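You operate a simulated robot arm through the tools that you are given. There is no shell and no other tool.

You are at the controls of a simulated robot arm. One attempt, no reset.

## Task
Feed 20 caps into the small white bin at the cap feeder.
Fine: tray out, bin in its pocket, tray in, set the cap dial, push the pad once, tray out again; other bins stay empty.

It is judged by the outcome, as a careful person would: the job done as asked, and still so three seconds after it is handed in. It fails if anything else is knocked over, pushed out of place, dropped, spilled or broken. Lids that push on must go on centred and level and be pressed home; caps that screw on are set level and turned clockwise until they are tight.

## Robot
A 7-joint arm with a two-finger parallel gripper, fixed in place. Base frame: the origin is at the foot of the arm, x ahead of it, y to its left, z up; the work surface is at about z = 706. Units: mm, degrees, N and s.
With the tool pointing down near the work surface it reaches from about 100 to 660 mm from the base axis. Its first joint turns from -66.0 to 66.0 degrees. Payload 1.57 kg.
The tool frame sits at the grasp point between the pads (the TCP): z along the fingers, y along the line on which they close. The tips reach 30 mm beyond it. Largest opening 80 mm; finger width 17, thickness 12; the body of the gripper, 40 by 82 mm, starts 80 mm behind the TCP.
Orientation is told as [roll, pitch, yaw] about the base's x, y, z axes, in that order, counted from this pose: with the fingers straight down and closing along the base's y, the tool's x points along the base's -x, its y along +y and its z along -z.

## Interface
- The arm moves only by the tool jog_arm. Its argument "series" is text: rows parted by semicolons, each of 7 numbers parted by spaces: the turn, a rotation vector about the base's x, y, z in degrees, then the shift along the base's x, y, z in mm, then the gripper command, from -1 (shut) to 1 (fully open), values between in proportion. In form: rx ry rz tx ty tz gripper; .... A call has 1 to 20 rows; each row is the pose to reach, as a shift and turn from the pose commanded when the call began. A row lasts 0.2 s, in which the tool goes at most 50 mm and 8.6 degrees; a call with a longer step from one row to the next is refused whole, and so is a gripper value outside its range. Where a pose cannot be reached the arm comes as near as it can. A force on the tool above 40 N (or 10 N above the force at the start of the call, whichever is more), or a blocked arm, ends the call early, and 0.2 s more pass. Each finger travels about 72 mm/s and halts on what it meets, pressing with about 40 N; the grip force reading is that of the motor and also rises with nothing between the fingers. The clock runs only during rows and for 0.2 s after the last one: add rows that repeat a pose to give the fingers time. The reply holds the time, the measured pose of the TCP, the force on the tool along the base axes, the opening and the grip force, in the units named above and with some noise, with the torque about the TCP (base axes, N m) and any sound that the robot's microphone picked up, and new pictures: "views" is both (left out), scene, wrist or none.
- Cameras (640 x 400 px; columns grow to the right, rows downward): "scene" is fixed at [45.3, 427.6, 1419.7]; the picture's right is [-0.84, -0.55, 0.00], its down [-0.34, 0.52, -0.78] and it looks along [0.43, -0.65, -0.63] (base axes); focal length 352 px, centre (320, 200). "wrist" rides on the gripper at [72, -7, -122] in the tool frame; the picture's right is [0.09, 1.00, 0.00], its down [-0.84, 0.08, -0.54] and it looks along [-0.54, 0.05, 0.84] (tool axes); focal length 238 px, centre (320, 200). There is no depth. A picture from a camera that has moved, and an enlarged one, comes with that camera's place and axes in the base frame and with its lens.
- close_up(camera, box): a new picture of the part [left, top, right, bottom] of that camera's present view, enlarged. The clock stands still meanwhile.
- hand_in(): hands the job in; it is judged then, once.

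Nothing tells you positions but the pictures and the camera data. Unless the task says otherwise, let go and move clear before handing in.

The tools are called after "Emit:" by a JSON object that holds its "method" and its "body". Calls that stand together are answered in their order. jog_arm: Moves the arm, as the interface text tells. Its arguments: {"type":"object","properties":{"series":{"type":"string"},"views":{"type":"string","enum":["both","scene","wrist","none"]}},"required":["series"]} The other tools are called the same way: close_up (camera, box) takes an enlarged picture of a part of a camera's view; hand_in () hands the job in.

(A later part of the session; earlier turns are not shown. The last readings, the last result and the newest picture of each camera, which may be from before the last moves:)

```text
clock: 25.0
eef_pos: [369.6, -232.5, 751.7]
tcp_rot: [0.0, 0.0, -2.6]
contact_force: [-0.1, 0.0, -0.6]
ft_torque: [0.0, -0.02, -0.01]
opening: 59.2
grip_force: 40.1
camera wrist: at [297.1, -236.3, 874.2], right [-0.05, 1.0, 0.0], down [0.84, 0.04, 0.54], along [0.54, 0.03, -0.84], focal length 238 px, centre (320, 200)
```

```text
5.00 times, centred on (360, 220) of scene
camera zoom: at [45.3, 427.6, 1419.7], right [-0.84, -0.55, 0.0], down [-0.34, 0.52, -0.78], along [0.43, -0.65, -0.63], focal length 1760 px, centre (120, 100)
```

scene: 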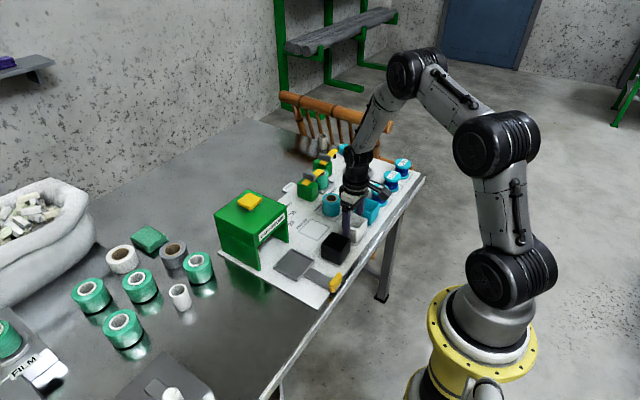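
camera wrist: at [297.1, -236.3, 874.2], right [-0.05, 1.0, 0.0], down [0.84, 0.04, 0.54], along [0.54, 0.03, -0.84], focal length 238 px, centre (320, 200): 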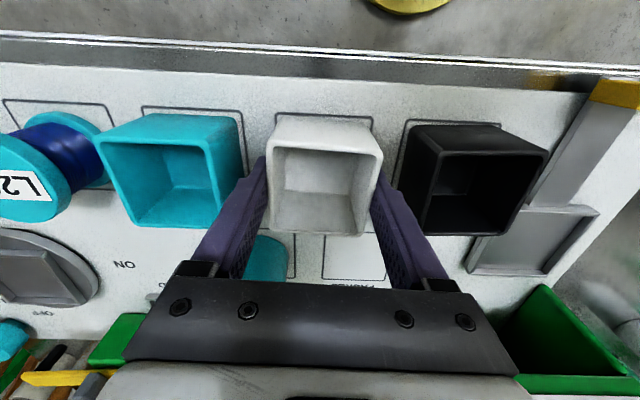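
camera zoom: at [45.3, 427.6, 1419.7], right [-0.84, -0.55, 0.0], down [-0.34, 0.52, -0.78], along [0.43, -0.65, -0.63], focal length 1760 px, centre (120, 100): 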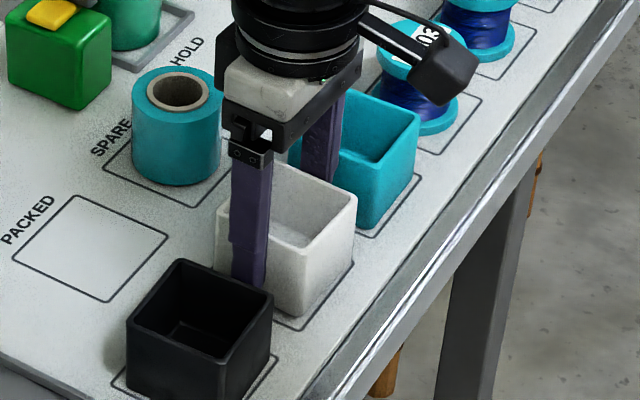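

With the stronger grip the bin now rises with the fingers. I continue gently and check again.

Emit:
{"method": "jog_arm", "body": {"series": "0 0 0 0 0 2 -1;0 0 0 0 0 5 -1;0 0 0 0 0 9 -1;0 0 0 0 0 13 -1;0 0 0 0 0 16 -1;0 0 0 0 0 18 -1;0 0 0 0 0 18 -1"}}

Emit:
{"method": "close_up", "body": {"camera": "scene", "box": [310, 180, 410, 260]}}

```text
clock: 26.6
eef_pos: [369.2, -231.4, 770.4]
tcp_rot: [0.0, 0.0, -2.6]
contact_force: [-0.3, 0.5, -0.2]
ft_torque: [-0.02, 0.0, 0.04]
opening: 59.3
grip_force: 40.4
camera wrist: at [297.4, -235.9, 892.8], right [-0.05, 1.0, 0.0], down [0.84, 0.04, 0.54], along [0.54, 0.03, -0.84], focal length 238 px, centre (320, 200)
```

scene: 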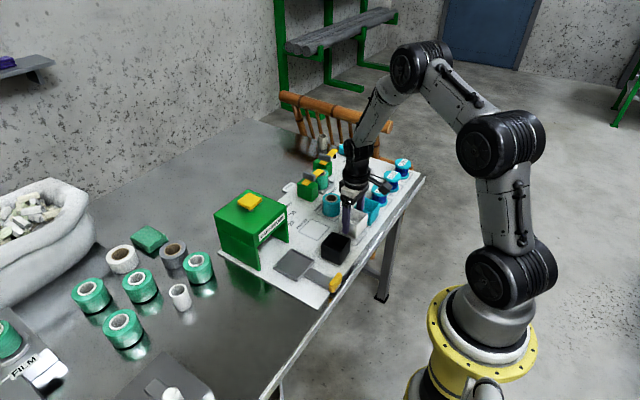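
wrist: 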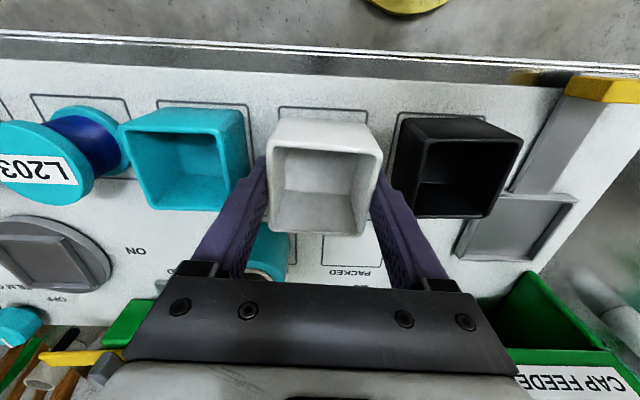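

```text
5.00 times, centred on (360, 220) of scene
camera zoom: at [45.3, 427.6, 1419.7], right [-0.84, -0.55, 0.0], down [-0.34, 0.52, -0.78], along [0.43, -0.65, -0.63], focal length 1760 px, centre (120, 100)
```

zoom: 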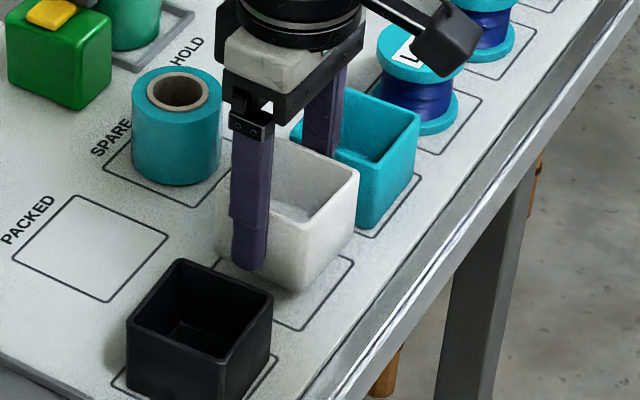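

The bin is held and level. I raise it over the black bin's height and carry it slowly towards the pocket, turning the yaw back to zero.

Emit:
{"method": "jog_arm", "body": {"series": "0 0 0 0 0 4 -1;0 0 0 0 0 10 -1;0 0 0 0 0 18 -1;0 0 0 0 0 26 -1;0 0 0 0 0 34 -1;0 0 0 0 0 42 -1;0 0 0 0 0 48 -1;0 0 0 0 0 50 -1;0 0 0.3 2 5 50 -1;0 0 0.6 5 15 50 -1;0 0 1 9 27 50 -1;0 0 1.3 14 40 50 -1;0 0 1.6 19 54 50 -1;0 0 2 24 68 50 -1;0 0 2.3 29 82 50 -1;0 0 2.6 33 94 50 -1;0 0 2.6 36 103 50 -1;0 0 2.6 37 107 50 -1;0 0 2.6 37 107 50 -1"}}

Emit:
{"method": "close_up", "body": {"camera": "scene", "box": [260, 180, 380, 280]}}

```text
clock: 30.6
eef_pos: [406.5, -124.6, 818.7]
tcp_rot: [0.1, 0.0, 0.1]
contact_force: [-0.6, 0.1, -0.7]
ft_torque: [0.01, -0.01, 0.02]
opening: 59.5
grip_force: 40.1
camera wrist: at [334.8, -132.1, 941.1], right [-0.09, 1.0, 0.0], down [0.84, 0.08, 0.54], along [0.54, 0.05, -0.84], focal length 238 px, centre (320, 200)
```

scene: 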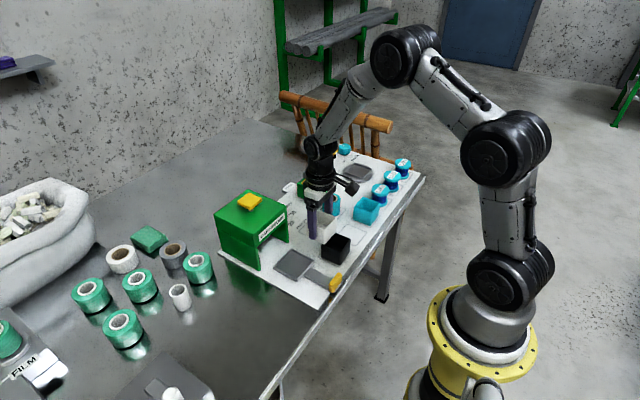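
wrist: 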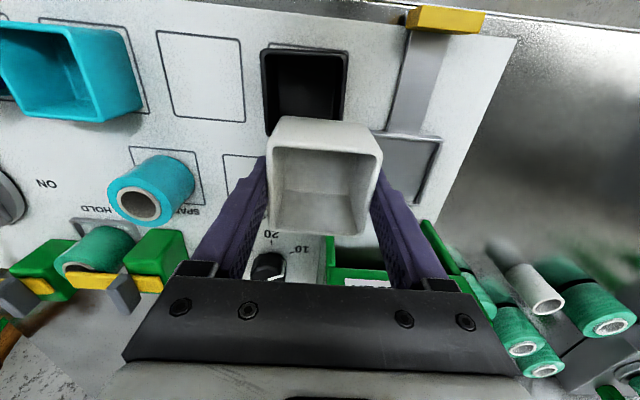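

```text
4.00 times, centred on (320, 230) of scene
camera zoom: at [45.3, 427.6, 1419.7], right [-0.84, -0.55, 0.0], down [-0.34, 0.52, -0.78], along [0.43, -0.65, -0.63], focal length 1408 px, centre (320, 80)
```

zoom: 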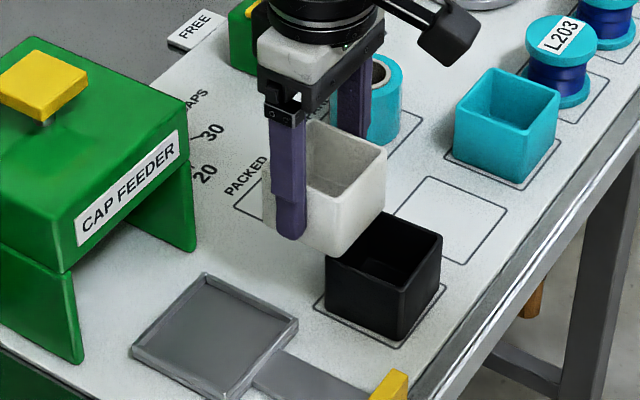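

The bin is carried safely. The pocket centre works out at about (439, -45). I move above it and check the alignment before lowering.

Emit:
{"method": "jog_arm", "body": {"series": "0 0 0 1 4 0 -1;0 0 0 4 11 0 -1;0 0 0 9 22 0 -1;0 0 0 14 35 0 -1;0 0 0 19 48 0 -1;0 0 0 24 61 0 -1;0 0 0 28 71 0 -1;0 0 0 31 77 0 -1;0 0 0 31.5 79 0 -1;0 0 0 31.5 79 0 -1;0 0 0 31.5 79 0 -1"}}

Emit:
{"method": "close_up", "body": {"camera": "scene", "box": [240, 190, 360, 290]}}

Emit:
{"method": "close_up", "body": {"camera": "wrist", "box": [220, 60, 430, 290]}}

```text
clock: 33.0
eef_pos: [438.3, -44.8, 820.2]
tcp_rot: [-0.1, 0.0, 0.0]
contact_force: [-1.0, 0.1, -0.2]
ft_torque: [0.03, -0.02, -0.01]
opening: 59.2
grip_force: 39.8
camera wrist: at [366.0, -53.4, 942.5], right [-0.09, 1.0, 0.0], down [0.84, 0.08, 0.54], along [0.54, 0.05, -0.84], focal length 238 px, centre (320, 200)
```

scene: 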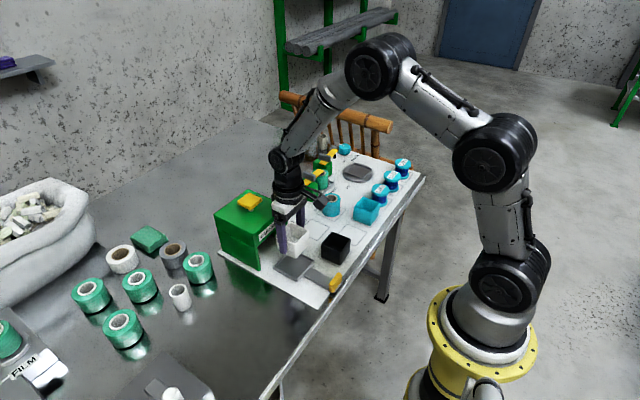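
wrist: 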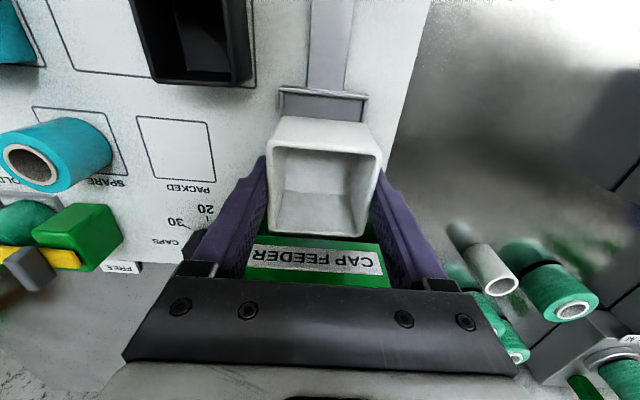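

```text
4.00 times, centred on (300, 240) of scene
camera zoom: at [45.3, 427.6, 1419.7], right [-0.84, -0.55, 0.0], down [-0.34, 0.52, -0.78], along [0.43, -0.65, -0.63], focal length 1408 px, centre (400, 40)
```

zoom: 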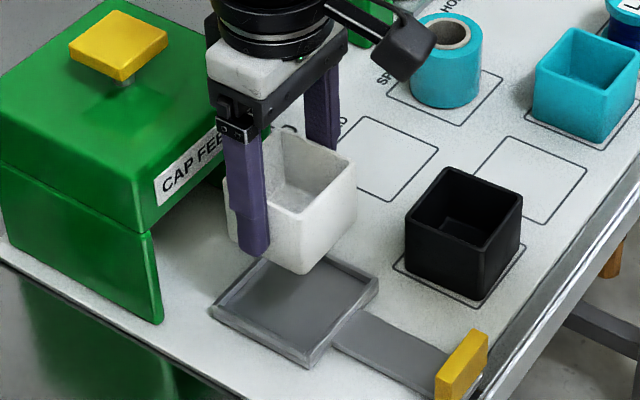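

```text
1.74 times, centred on (325, 175) of wrist
camera zoom: at [366.0, -53.4, 942.5], right [-0.09, 1.0, 0.0], down [0.84, 0.08, 0.54], along [0.54, 0.05, -0.84], focal length 414 px, centre (311, 244)
```

zoom: 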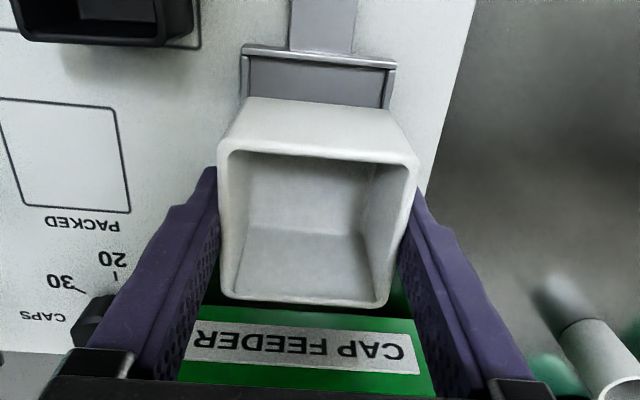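

The bin (centre 438.7, -46.5) and pocket (438.5, -46) are aligned within a millimetre. I lower it slowly.

Emit:
{"method": "jog_arm", "body": {"series": "0 0 0 0 0.3 -5 -1;0 0 0 0 0.3 -14 -1;0 0 0 0 0.3 -24 -1;0 0 0 0 0.3 -34 -1;0 0 0 0 0.3 -44 -1;0 0 0 0 0.3 -52 -1;0 0 0 0 0.3 -58 -1;0 0 0 0 0.3 -62 -1;0 0 0 0 0.3 -62 -1"}}

Emit:
{"method": "close_up", "body": {"camera": "scene", "box": [240, 210, 340, 290]}}

Emit:
{"method": "close_up", "body": {"camera": "wrist", "box": [220, 60, 430, 290]}}

```text
clock: 35.0
eef_pos: [438.0, -45.6, 758.0]
tcp_rot: [0.0, 0.0, -0.1]
contact_force: [0.4, 0.6, -0.3]
ft_torque: [0.07, -0.01, -0.03]
opening: 59.2
grip_force: 40.0
camera wrist: at [365.8, -53.0, 880.2], right [-0.09, 1.0, 0.0], down [0.84, 0.08, 0.54], along [0.54, 0.05, -0.84], focal length 238 px, centre (320, 200)
```

scene: 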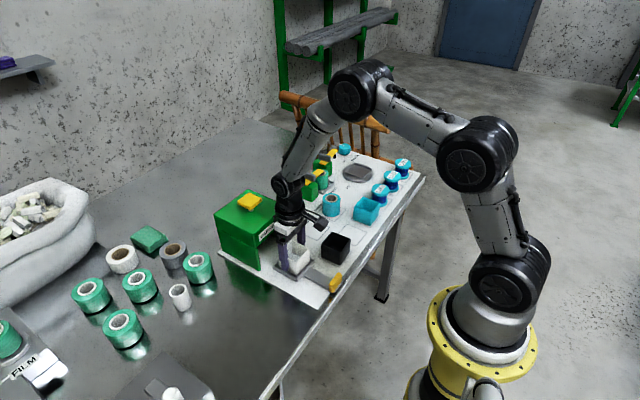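
wrist: 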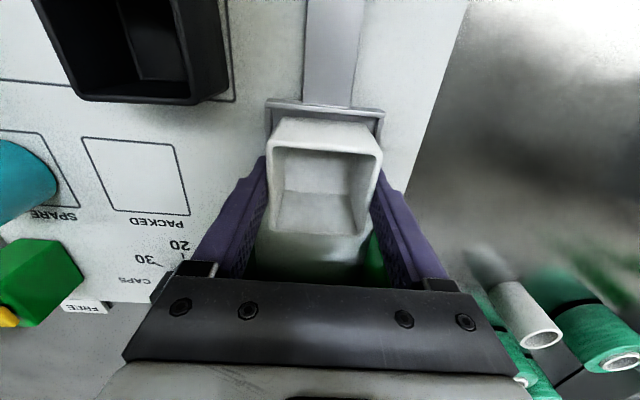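

```text
5.00 times, centred on (290, 250) of scene
camera zoom: at [45.3, 427.6, 1419.7], right [-0.84, -0.55, 0.0], down [-0.34, 0.52, -0.78], along [0.43, -0.65, -0.63], focal length 1760 px, centre (470, -50)
```

zoom: 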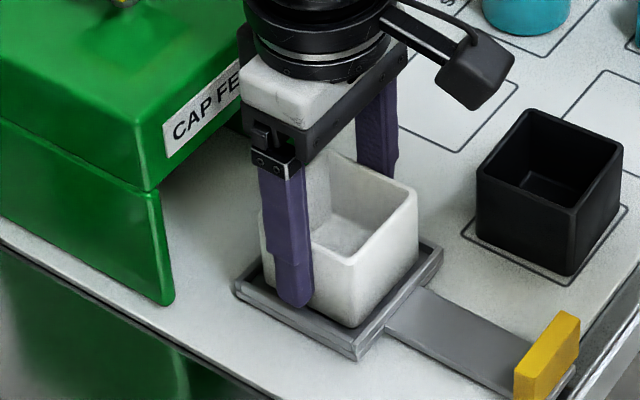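

```text
1.74 times, centred on (325, 175) of wrist
camera zoom: at [365.8, -53.0, 880.2], right [-0.09, 1.0, 0.0], down [0.84, 0.08, 0.54], along [0.54, 0.05, -0.84], focal length 414 px, centre (311, 244)
```

zoom: 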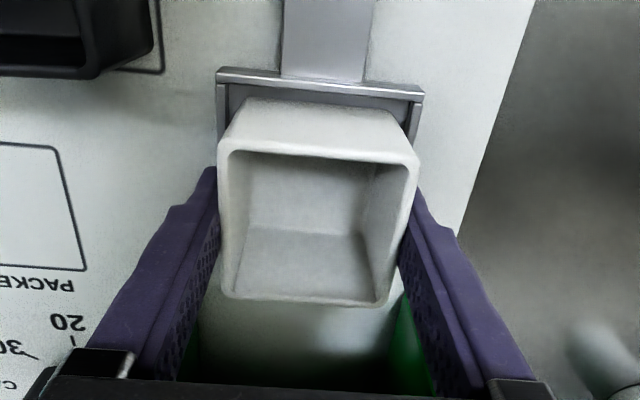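

The bin is entering the pocket. I lower the last few millimetres step by step.

Emit:
{"method": "jog_arm", "body": {"series": "0 0 0 0 0 -1 -1;0 0 0 0 0 -2 -1;0 0 0 0 0 -3 -1", "views": "none"}}

Emit:
{"method": "jog_arm", "body": {"series": "0 0 0 0 0 -1 -1;0 0 0 0 0 -2 -1", "views": "none"}}

Emit:
{"method": "close_up", "body": {"camera": "scene", "box": [250, 220, 330, 290]}}

```text
clock: 35.8
eef_pos: [437.4, -45.0, 755.9]
tcp_rot: [-0.1, -0.1, 0.0]
contact_force: [-0.9, -1.7, 5.4]
ft_torque: [-0.03, 0.19, 0.1]
opening: 59.0
grip_force: 40.0
```

```text
clock: 36.4
eef_pos: [439.8, -45.0, 755.0]
tcp_rot: [0.0, -0.4, 0.0]
contact_force: [-0.8, 0.3, 26.2]
ft_torque: [0.08, 0.82, -0.07]
opening: 59.1
grip_force: 40.5
```

```text
5.71 times, centred on (290, 255) of scene
camera zoom: at [44.9, 427.6, 1419.7], right [-0.84, -0.55, 0.0], down [-0.34, 0.52, -0.78], along [0.43, -0.65, -0.63], focal length 2011 px, centre (491, -114)
```

zoom: 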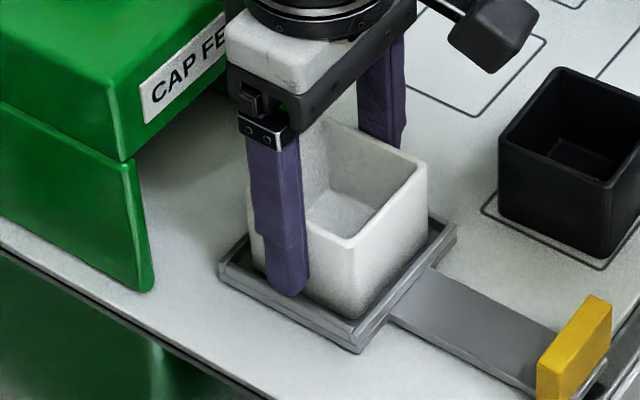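

Emit:
{"method": "jog_arm", "body": {"series": "0 0 0 0 0 1 -1;0 0 0 0 0 1 -1"}}

Emit:
{"method": "close_up", "body": {"camera": "wrist", "box": [250, 80, 400, 180]}}

Emit:
{"method": "close_up", "body": {"camera": "scene", "box": [270, 230, 320, 280]}}

```text
clock: 37.0
eef_pos: [439.6, -45.0, 755.1]
tcp_rot: [-0.1, -0.2, 0.0]
contact_force: [0.1, 1.0, 28.4]
ft_torque: [0.09, 0.32, -0.03]
opening: 58.8
grip_force: 40.0
camera wrist: at [366.5, -53.0, 877.3], right [-0.09, 1.0, 0.0], down [0.83, 0.08, 0.55], along [0.54, 0.05, -0.84], focal length 238 px, centre (320, 200)
```

scene: 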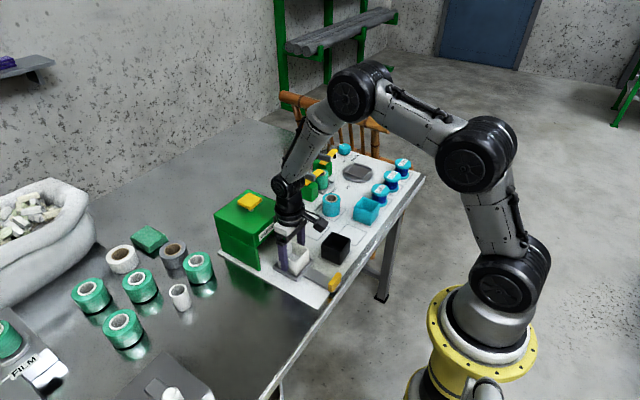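
wrist: 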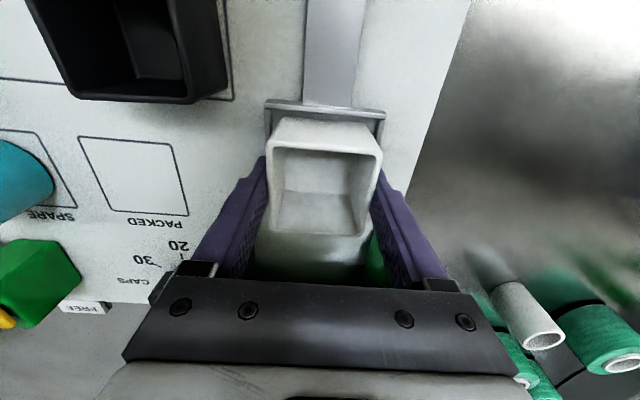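

```text
4.00 times, centred on (325, 130) of wrist
camera zoom: at [366.5, -53.0, 877.3], right [-0.09, 1.0, 0.0], down [0.83, 0.08, 0.55], along [0.54, 0.05, -0.84], focal length 953 px, centre (300, 480)
```

zoom: 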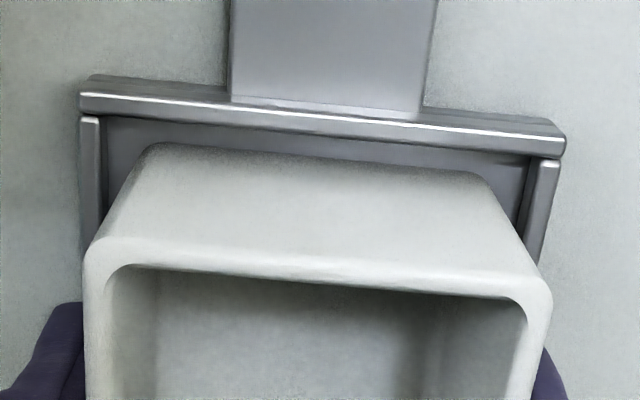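

```text
8.00 times, centred on (295, 255) of scene
camera zoom: at [44.9, 427.6, 1419.7], right [-0.84, -0.55, 0.0], down [-0.34, 0.52, -0.78], along [0.43, -0.65, -0.63], focal length 2816 px, centre (520, -240)
```

zoom: 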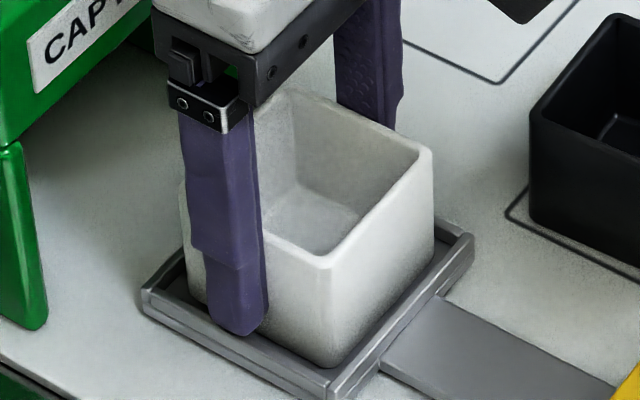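

The bin is inside the pocket with about 10 mm gap all round in front. I ease the load, then open just a little and rise.

Emit:
{"method": "jog_arm", "body": {"series": "0 0 0 0 0 1 -1;0 0 0 0 0 1.5 -1;0 0 0 0 0 1.5 -1", "views": "none"}}

```text
clock: 37.8
eef_pos: [437.0, -45.9, 755.1]
tcp_rot: [-0.1, -0.1, 0.0]
contact_force: [0.8, 2.1, 19.5]
ft_torque: [0.06, -0.24, -0.02]
opening: 58.9
grip_force: 39.6
```

Emit:
{"method": "jog_arm", "body": {"series": "0 0 0 0 0 1 0;0 0 0 0 0 1 0.55;0 0 0 0 0 1 0.6;0 0 0 0 0 1 0.7;0 0 0 0 0 1 0.7"}}

Emit:
{"method": "close_up", "body": {"camera": "scene", "box": [270, 230, 320, 280]}}

Emit:
{"method": "close_up", "body": {"camera": "wrist", "box": [220, 80, 430, 260]}}

```text
clock: 39.0
eef_pos: [437.8, -45.8, 755.3]
tcp_rot: [0.0, -0.1, 0.1]
contact_force: [-0.6, 0.5, -0.4]
ft_torque: [-0.01, 0.01, -0.04]
opening: 68.0
grip_force: 0.0
camera wrist: at [366.1, -53.1, 878.5], right [-0.09, 1.0, 0.0], down [0.84, 0.08, 0.54], along [0.54, 0.05, -0.84], focal length 238 px, centre (320, 200)
```

scene: 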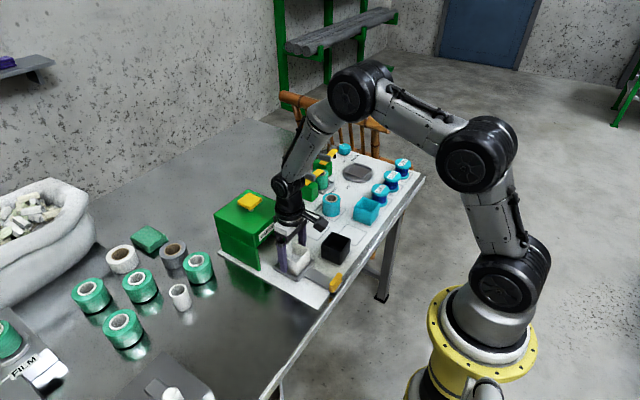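
wrist: 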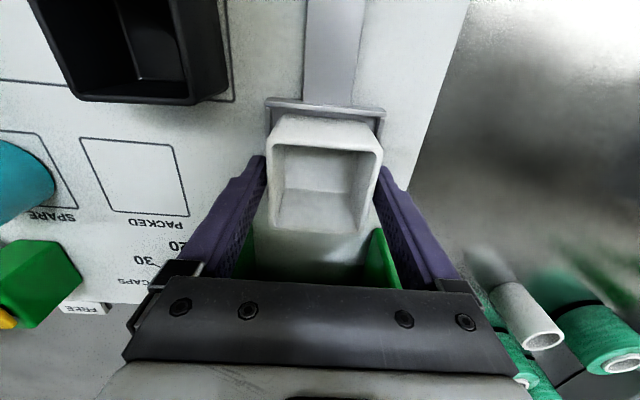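

```text
8.00 times, centred on (295, 255) of scene
camera zoom: at [45.3, 427.6, 1419.7], right [-0.84, -0.55, 0.0], down [-0.34, 0.52, -0.78], along [0.43, -0.65, -0.63], focal length 2816 px, centre (520, -240)
```

zoom: 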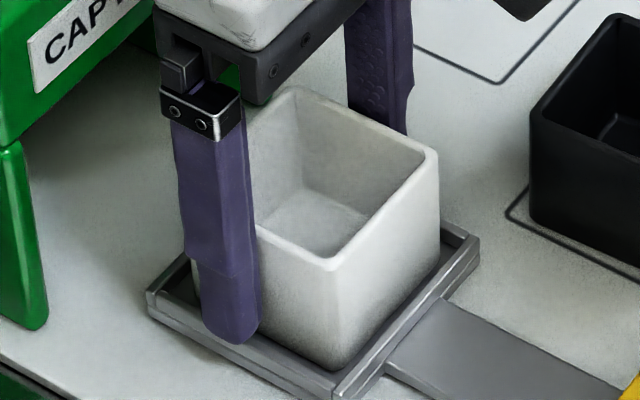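

```text
2.22 times, centred on (325, 170) of wrist
camera zoom: at [366.1, -53.1, 878.5], right [-0.09, 1.0, 0.0], down [0.84, 0.08, 0.54], along [0.54, 0.05, -0.84], focal length 530 px, centre (309, 267)
```

zoom: 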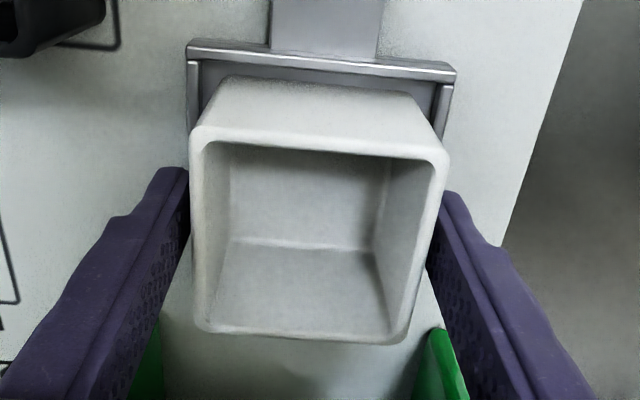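

The bin stands free in the pocket. I rise straight up clear of it.

Emit:
{"method": "jog_arm", "body": {"series": "0 0 0 0 0 5 0.85;0 0 0 0 0 15 0.85;0 0 0 0 0 35 0.85;0 0 0 0 0 65 0.85;0 0 0 0 0 105 0.85;0 0 0 0 0 140 0.85;0 0 0 0 0 140 0.85"}}

Emit:
{"method": "close_up", "body": {"camera": "scene", "box": [240, 210, 360, 300]}}

Emit:
{"method": "close_up", "body": {"camera": "wrist", "box": [220, 40, 430, 220]}}

```text
clock: 40.6
eef_pos: [435.2, -46.3, 896.5]
tcp_rot: [0.0, 0.0, 0.0]
contact_force: [0.8, 0.0, -0.5]
ft_torque: [-0.03, -0.01, 0.04]
opening: 73.9
grip_force: 0.1
camera wrist: at [363.7, -53.3, 1018.1], right [-0.09, 1.0, 0.0], down [0.84, 0.08, 0.54], along [0.54, 0.05, -0.84], focal length 238 px, centre (320, 200)
```

scene: 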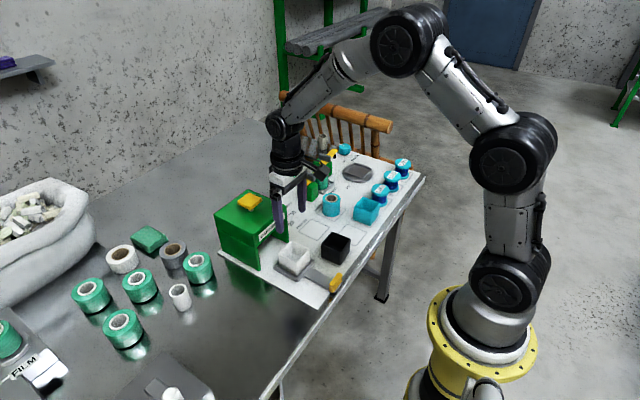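
wrist: 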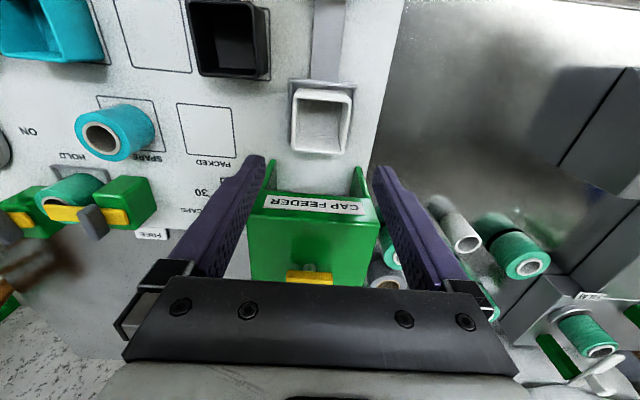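

```text
4.44 times, centred on (300, 255) of scene
camera zoom: at [45.3, 427.6, 1419.7], right [-0.84, -0.55, 0.0], down [-0.34, 0.52, -0.78], along [0.43, -0.65, -0.63], focal length 1564 px, centre (409, -44)
```

zoom: 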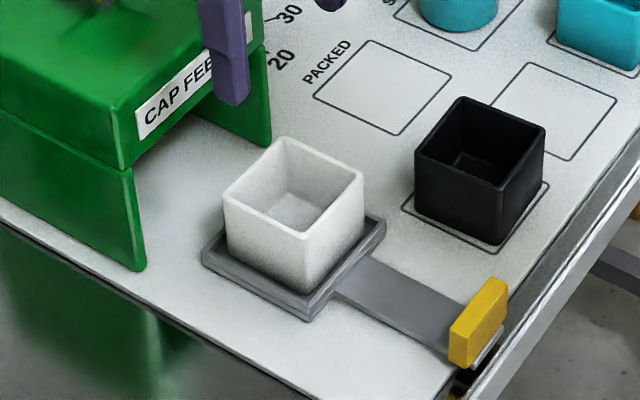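

```text
2.22 times, centred on (325, 130) of wrist
camera zoom: at [363.7, -53.3, 1018.1], right [-0.09, 1.0, 0.0], down [0.84, 0.08, 0.54], along [0.54, 0.05, -0.84], focal length 530 px, centre (309, 356)
```

zoom: 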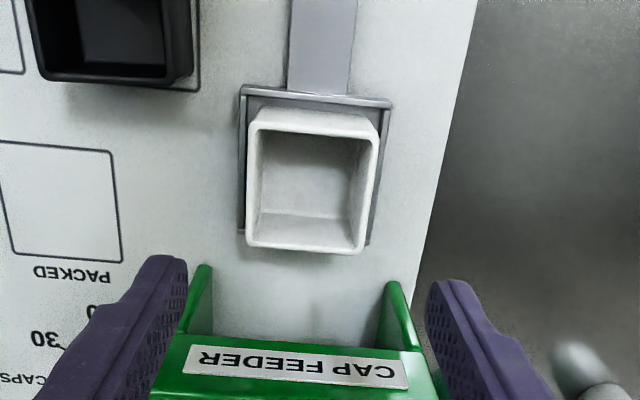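

The bin sits well inside the pocket. Next I return to the handle at about x=313 to push the tray in.

Emit:
{"method": "jog_arm", "body": {"series": "0 0 0 -40 0 0 1;0 0 0 -80 0 0 1;0 0 0 -115 0 0 1;0 0 0 -124.5 0 -30 1;0 0 0 -124.5 0 -70 1;0 0 0 -124.5 0 -80 1;0 0 0 -124.5 0 -80 1"}}

Emit:
{"method": "close_up", "body": {"camera": "wrist", "box": [240, 80, 400, 210]}}

```text
clock: 42.2
eef_pos: [314.4, -46.5, 816.6]
tcp_rot: [0.0, 0.0, 0.0]
contact_force: [-0.4, 0.7, 0.2]
ft_torque: [-0.03, 0.05, 0.02]
opening: 79.9
grip_force: 0.0
camera wrist: at [242.5, -54.1, 938.1], right [-0.09, 1.0, 0.0], down [0.84, 0.08, 0.54], along [0.54, 0.05, -0.84], focal length 238 px, centre (320, 200)
```

scene: 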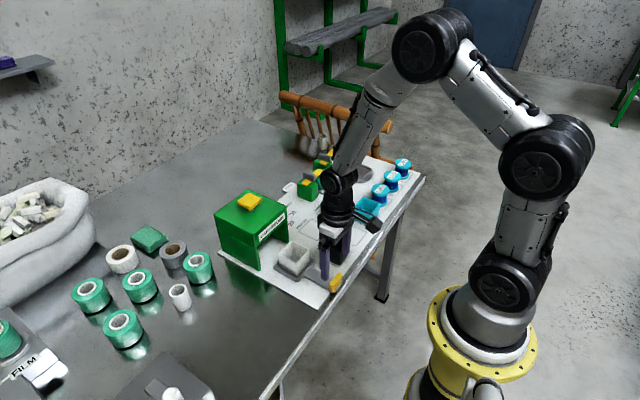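
wrist: 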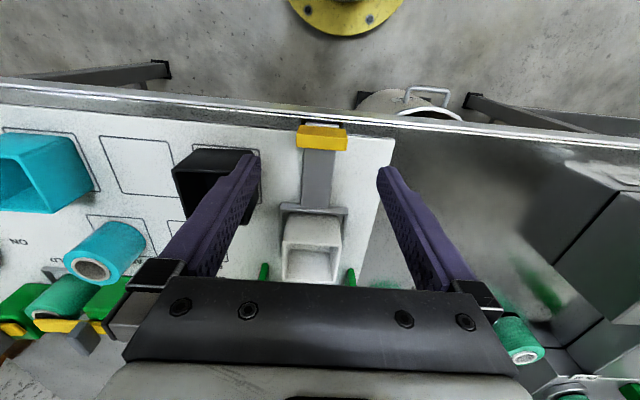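

```text
3.08 times, centred on (320, 145) of wrist
camera zoom: at [242.5, -54.1, 938.1], right [-0.09, 1.0, 0.0], down [0.84, 0.08, 0.54], along [0.54, 0.05, -0.84], focal length 733 px, centre (320, 369)
```

zoom: 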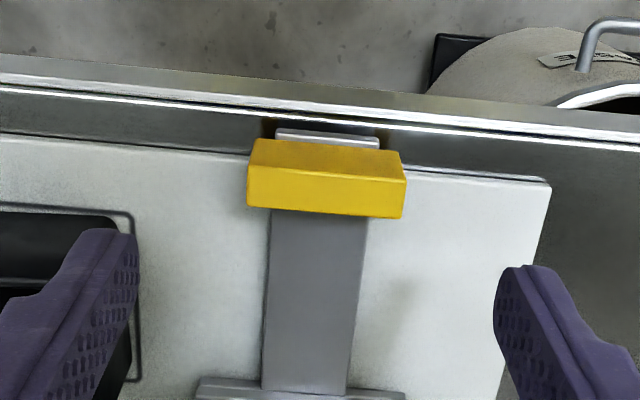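

The handle is at (312, -46), as expected. I grip it and push the tray in smoothly.

Emit:
{"method": "jog_arm", "body": {"series": "0 0 0 -1 -0.5 -30 0.6;0 0 0 -1 -0.5 -60 0.6;0 0 0 -1 -0.5 -72 0.6;0 0 0 -1 -0.5 -72 0.6;0 0 0 -1 -0.5 -72 0.2;0 0 0 -1 -0.5 -72 -0.2;0 0 0 -1 -0.5 -72 -0.2", "views": "wrist"}}

Emit:
{"method": "jog_arm", "body": {"series": "0 0 0 1 0 0 -0.2;0 0 0 4 0 0 -0.2;0 0 0 8 0 0 -0.2;0 0 0 13 0 0 -0.2;0 0 0 18 0 0 -0.2;0 0 0 23 0 0 -0.2;0 0 0 28 0 0 -0.2;0 0 0 33 0 0 -0.2;0 0 0 38 0 0 -0.2;0 0 0 43 0 0 -0.2;0 0 0 48 0 0 -0.2;0 0 0 53 0 0 -0.2;0 0 0 57 0 0 -0.2;0 0 0 60 0 0 -0.2;0 0 0 60 0 0 -0.2"}}

Emit:
{"method": "close_up", "body": {"camera": "scene", "box": [210, 190, 370, 290]}}

```text
clock: 43.8
eef_pos: [312.2, -45.6, 745.2]
tcp_rot: [0.0, 0.1, 0.1]
contact_force: [1.8, 14.7, -2.9]
ft_torque: [0.22, -0.25, -0.03]
opening: 45.5
grip_force: 7.4
camera wrist: at [239.8, -53.5, 866.8], right [-0.09, 1.0, 0.0], down [0.84, 0.08, 0.54], along [0.54, 0.05, -0.84], focal length 238 px, centre (320, 200)
```

wrist: 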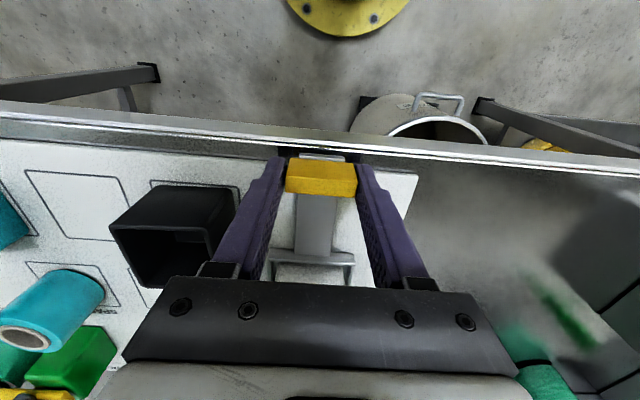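

```text
clock: 47.0
eef_pos: [373.6, -45.1, 744.8]
tcp_rot: [0.0, 0.0, 0.1]
contact_force: [0.1, 13.5, 5.0]
ft_torque: [0.35, 0.04, 0.0]
opening: 44.2
grip_force: 6.6
camera wrist: at [301.3, -52.8, 866.3], right [-0.09, 1.0, 0.0], down [0.84, 0.08, 0.54], along [0.54, 0.05, -0.84], focal length 238 px, centre (320, 200)
```

scene: 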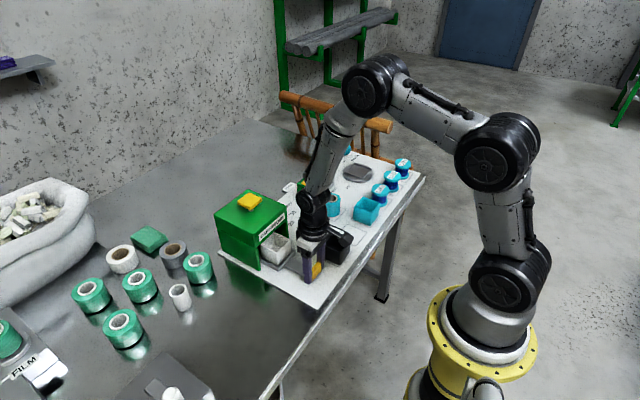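
wrist: 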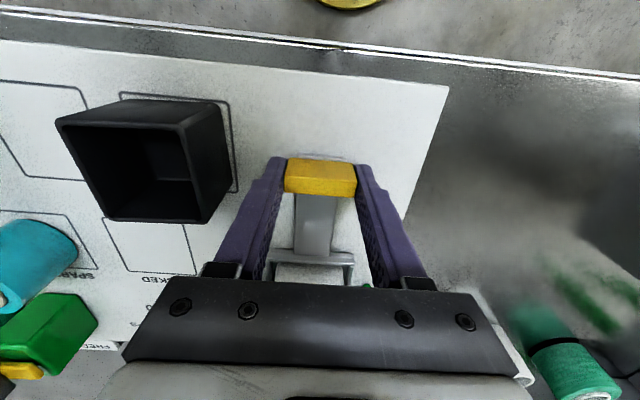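

```text
4.00 times, centred on (290, 240) of scene
camera zoom: at [45.2, 427.8, 1419.6], right [-0.84, -0.55, 0.0], down [-0.34, 0.52, -0.78], along [0.43, -0.65, -0.63], focal length 1408 px, centre (440, 40)
```

zoom: 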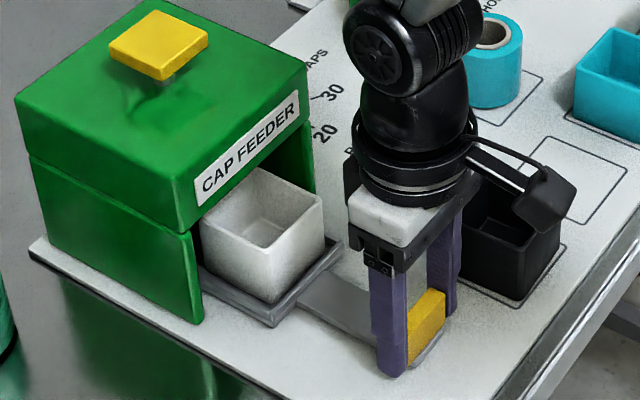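

The bin enters under the feeder cleanly. I continue pushing to the starting position of the tray.

Emit:
{"method": "jog_arm", "body": {"series": "0 0 0 2 0 0 -0.2;0 0 0 6 0 0 -0.2;0 0 0 11 0 0 -0.2;0 0 0 16 0 0 -0.2;0 0 0 21 0 0 -0.2;0 0 0 26 0 0 -0.2;0 0 0 31 0 0 -0.2;0 0 0 36 0 0 -0.2;0 0 0 41 0 0 -0.2;0 0 0 46 0 0 -0.2;0 0 0 51 0 0 -0.2;0 0 0 55 0 0 -0.2;0 0 0 59 0 0 -0.2;0 0 0 62 0 0 -0.2;0 0 0 65 0 0 -0.2;0 0 0 65 0 0 -0.2"}}

Emit:
{"method": "close_up", "body": {"camera": "scene", "box": [210, 190, 370, 290]}}

```text
clock: 50.4
eef_pos: [437.1, -45.2, 744.0]
tcp_rot: [0.0, 0.0, 0.0]
contact_force: [2.4, 15.0, -5.7]
ft_torque: [0.13, 0.06, -0.07]
opening: 45.3
grip_force: 7.2
camera wrist: at [366.0, -53.4, 867.4], right [-0.09, 1.0, 0.0], down [0.84, 0.08, 0.54], along [0.54, 0.05, -0.84], focal length 238 px, centre (320, 200)
```

scene: 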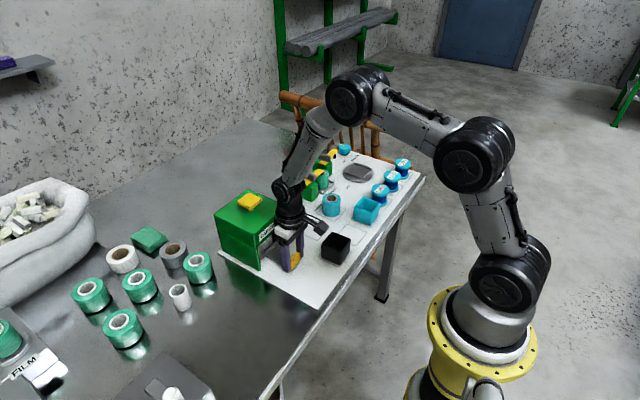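
wrist: 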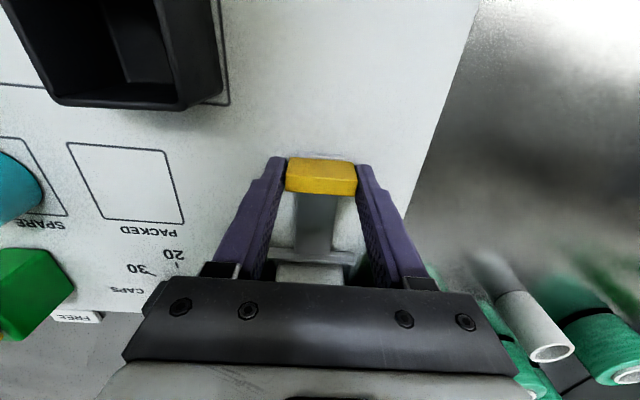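

```text
4.00 times, centred on (290, 240) of scene
camera zoom: at [45.4, 427.8, 1419.6], right [-0.84, -0.55, 0.0], down [-0.34, 0.52, -0.78], along [0.43, -0.65, -0.63], focal length 1408 px, centre (440, 40)
```

zoom: 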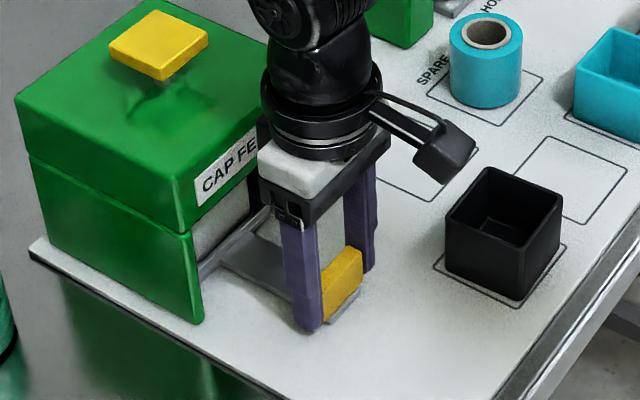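

Emit:
{"method": "jog_arm", "body": {"series": "0 0 0 1 0 0 -0.2;0 0 0 2 0 0 -0.2;0 0 0 3 0 0 -0.2;0 0 0 3 0 0 -0.2", "views": "none"}}

Emit:
{"method": "jog_arm", "body": {"series": "0 0 0 1 0 0 -0.2;0 0 0 2 0 0 -0.2;0 0 0 2 0 0 -0.2", "views": "none"}}

```text
clock: 51.4
eef_pos: [441.1, -44.7, 744.4]
tcp_rot: [0.0, 0.0, -0.1]
contact_force: [-0.1, 15.8, 5.8]
ft_torque: [0.37, 0.04, -0.01]
opening: 45.9
grip_force: 7.4
```

```text
clock: 52.2
eef_pos: [441.6, -46.1, 743.7]
tcp_rot: [0.0, 0.1, 0.0]
contact_force: [-3.7, 13.9, 2.9]
ft_torque: [0.3, 0.1, 0.06]
opening: 44.8
grip_force: 7.9
```

Emit:
{"method": "jog_arm", "body": {"series": "0 0 0 1 0 0 -0.2;0 0 0 2 0 0 -0.2;0 0 0 2 0 0 -0.2"}}

Emit:
{"method": "close_up", "body": {"camera": "scene", "box": [210, 190, 370, 290]}}

```text
clock: 53.0
eef_pos: [445.3, -46.5, 743.7]
tcp_rot: [-0.1, 0.1, -0.1]
contact_force: [-5.3, 15.4, -2.8]
ft_torque: [0.08, 0.09, 0.0]
opening: 45.4
grip_force: 7.6
camera wrist: at [372.3, -53.5, 866.0], right [-0.09, 1.0, 0.0], down [0.84, 0.08, 0.54], along [0.54, 0.05, -0.84], focal length 238 px, centre (320, 200)
```

scene: 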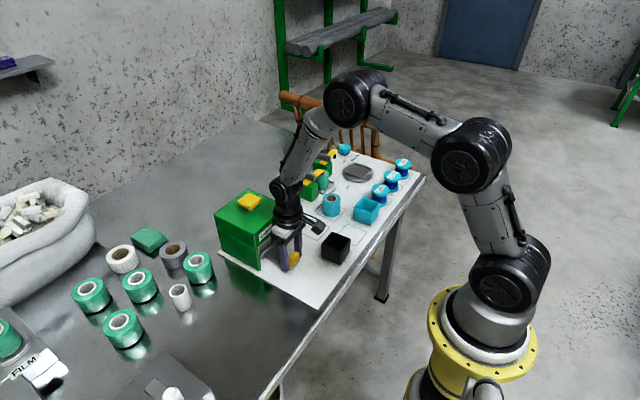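
wrist: 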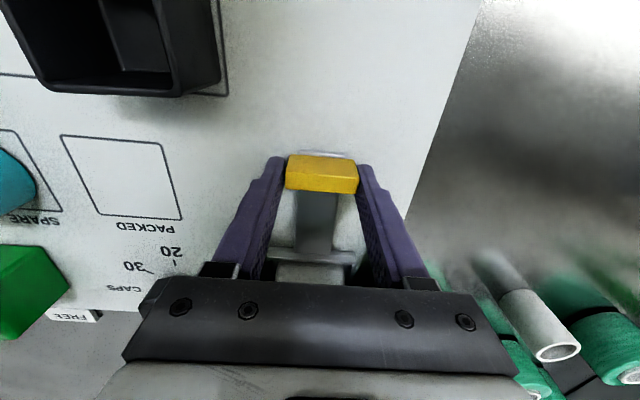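

```text
4.00 times, centred on (290, 240) of scene
camera zoom: at [45.2, 427.9, 1419.6], right [-0.84, -0.55, 0.0], down [-0.34, 0.52, -0.78], along [0.43, -0.65, -0.63], focal length 1408 px, centre (440, 40)
```

zoom: 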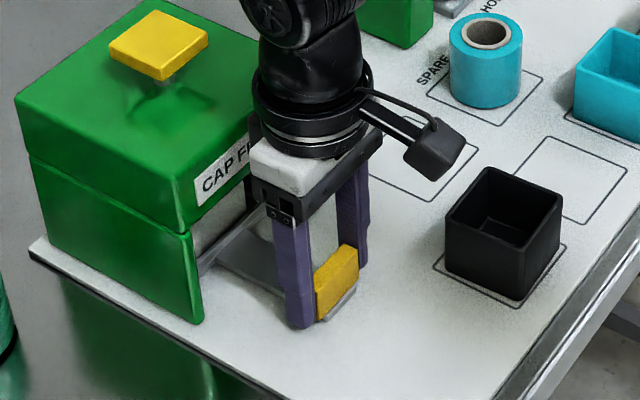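

The tray meets its stop, and the fingers just begin to slip on the handle, so it is fully in. I release, rise, and go over the cap dial.

Emit:
{"method": "jog_arm", "body": {"series": "0 0 0 0 0 0 0.2;0 0 0 0 0 0 0.5;0 0 0 0 0 0 0.5;0 0 0 -2 0 30 0.5;0 0 0 -2 0 70 0.5;0 0 0 -2 0 110 0.5;0 0 0 -2 0 150 0.6;0 0 0 -2 0 190 0.6;0 0 0 -2 -40 200 0.6;0 0 0 18 -80 200 0.6;0 0 0 48 -115 200 0.6;0 0 0 88 -130 200 0.6;0 0 0 100 -130 190 0.6;0 0 0 100 -130 180 0.6;0 0 0 100 -130 180 0.6"}}

Emit:
{"method": "close_up", "body": {"camera": "wrist", "box": [200, 60, 440, 230]}}

Emit:
{"method": "close_up", "body": {"camera": "scene", "box": [210, 190, 370, 290]}}

```text
clock: 56.2
eef_pos: [543.3, -175.6, 923.8]
tcp_rot: [0.1, 0.0, 0.0]
contact_force: [0.0, -0.3, -0.4]
ft_torque: [0.01, -0.01, 0.03]
opening: 63.8
grip_force: 0.0
camera wrist: at [471.0, -183.9, 1046.0], right [-0.09, 1.0, 0.0], down [0.84, 0.08, 0.54], along [0.54, 0.05, -0.84], focal length 238 px, centre (320, 200)
```

scene: 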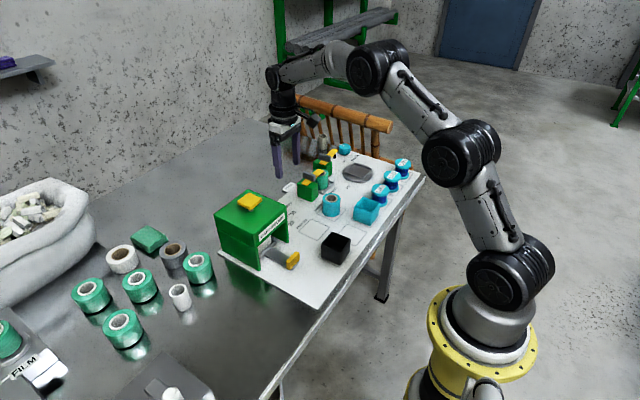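
wrist: 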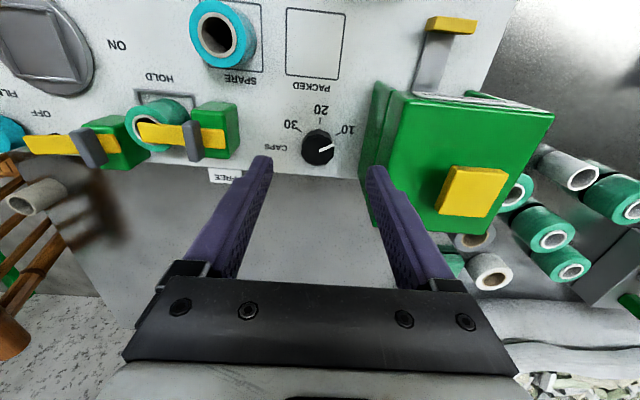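

```text
2.35 times, centred on (320, 145) of wrist
camera zoom: at [471.0, -183.9, 1046.0], right [-0.09, 1.0, 0.0], down [0.84, 0.08, 0.54], along [0.54, 0.05, -0.84], focal length 561 px, centre (320, 329)
```

zoom: 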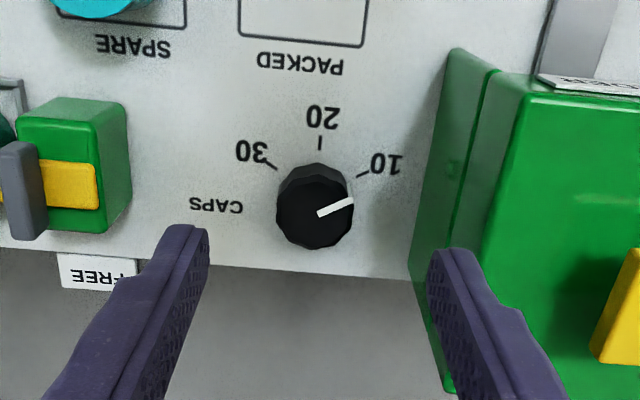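

```text
4.00 times, centred on (290, 240) of scene
camera zoom: at [45.3, 427.6, 1419.7], right [-0.84, -0.55, 0.0], down [-0.34, 0.52, -0.78], along [0.43, -0.65, -0.63], focal length 1408 px, centre (440, 40)
```

zoom: 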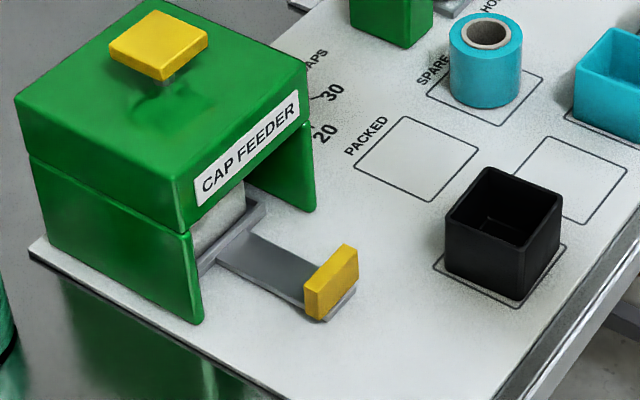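

The tray is back exactly at its initial place with the bin inside. The dial is at about (593, -175), 43 mm across. It points at 10, so it needs +60° (anticlockwise) to reach 20. I go above it.

Emit:
{"method": "jog_arm", "body": {"series": "0 0 0 25 0.2 -30 0.6;0 0 0 48 0.4 -60 0.6;0 0 0 48 0.4 -95 0.6;0 0 0 48 0.4 -120 0.6;0 0 0 48 0.4 -120 0.6;0 0 0 48 0.4 -120 0.6"}}

Emit:
{"method": "close_up", "body": {"camera": "wrist", "box": [240, 80, 400, 220]}}

Emit:
{"method": "close_up", "body": {"camera": "scene", "box": [230, 130, 350, 230]}}

```text
clock: 57.6
eef_pos: [591.3, -176.8, 803.3]
tcp_rot: [0.0, 0.1, 0.0]
contact_force: [-0.6, -0.3, -0.2]
ft_torque: [0.0, 0.0, -0.03]
opening: 64.1
grip_force: 0.0
camera wrist: at [519.2, -183.9, 925.5], right [-0.09, 1.0, 0.0], down [0.84, 0.08, 0.54], along [0.54, 0.05, -0.84], focal length 238 px, centre (320, 200)
```

scene: 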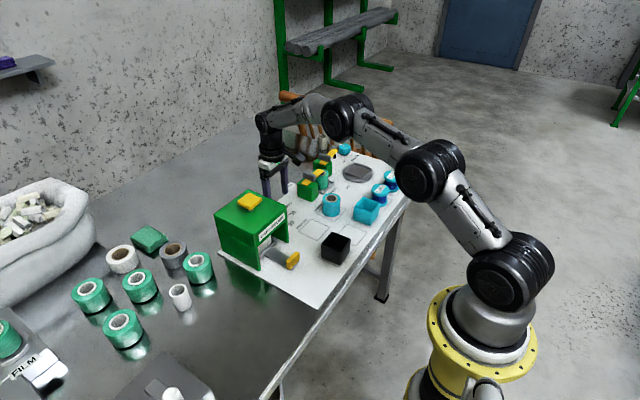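
wrist: 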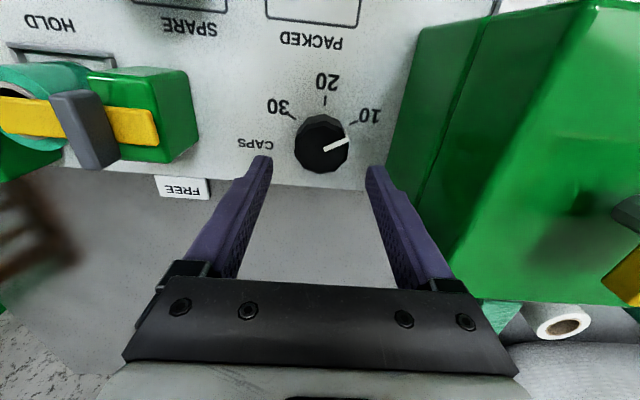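

```text
2.86 times, centred on (320, 150) of wrist
camera zoom: at [519.2, -183.9, 925.5], right [-0.09, 1.0, 0.0], down [0.84, 0.08, 0.54], along [0.54, 0.05, -0.84], focal length 681 px, centre (320, 343)
```

zoom: 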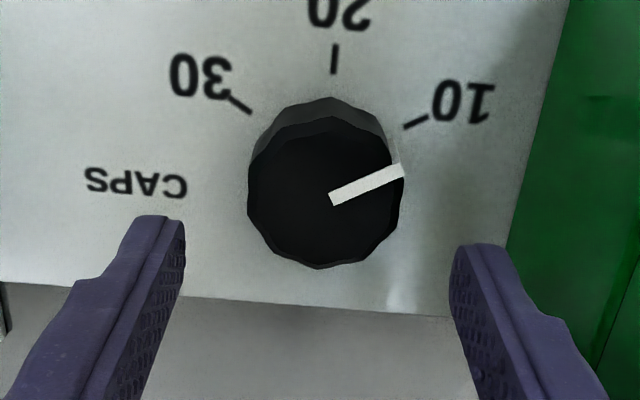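

```text
4.00 times, centred on (290, 180) of scene
camera zoom: at [45.3, 427.6, 1419.7], right [-0.84, -0.55, 0.0], down [-0.34, 0.52, -0.78], along [0.43, -0.65, -0.63], focal length 1408 px, centre (440, 280)
```

zoom: 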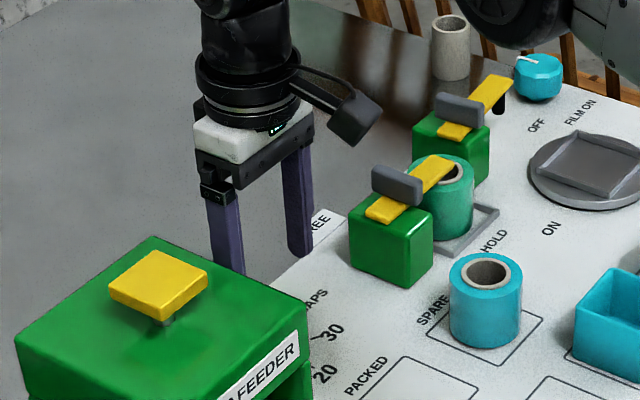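

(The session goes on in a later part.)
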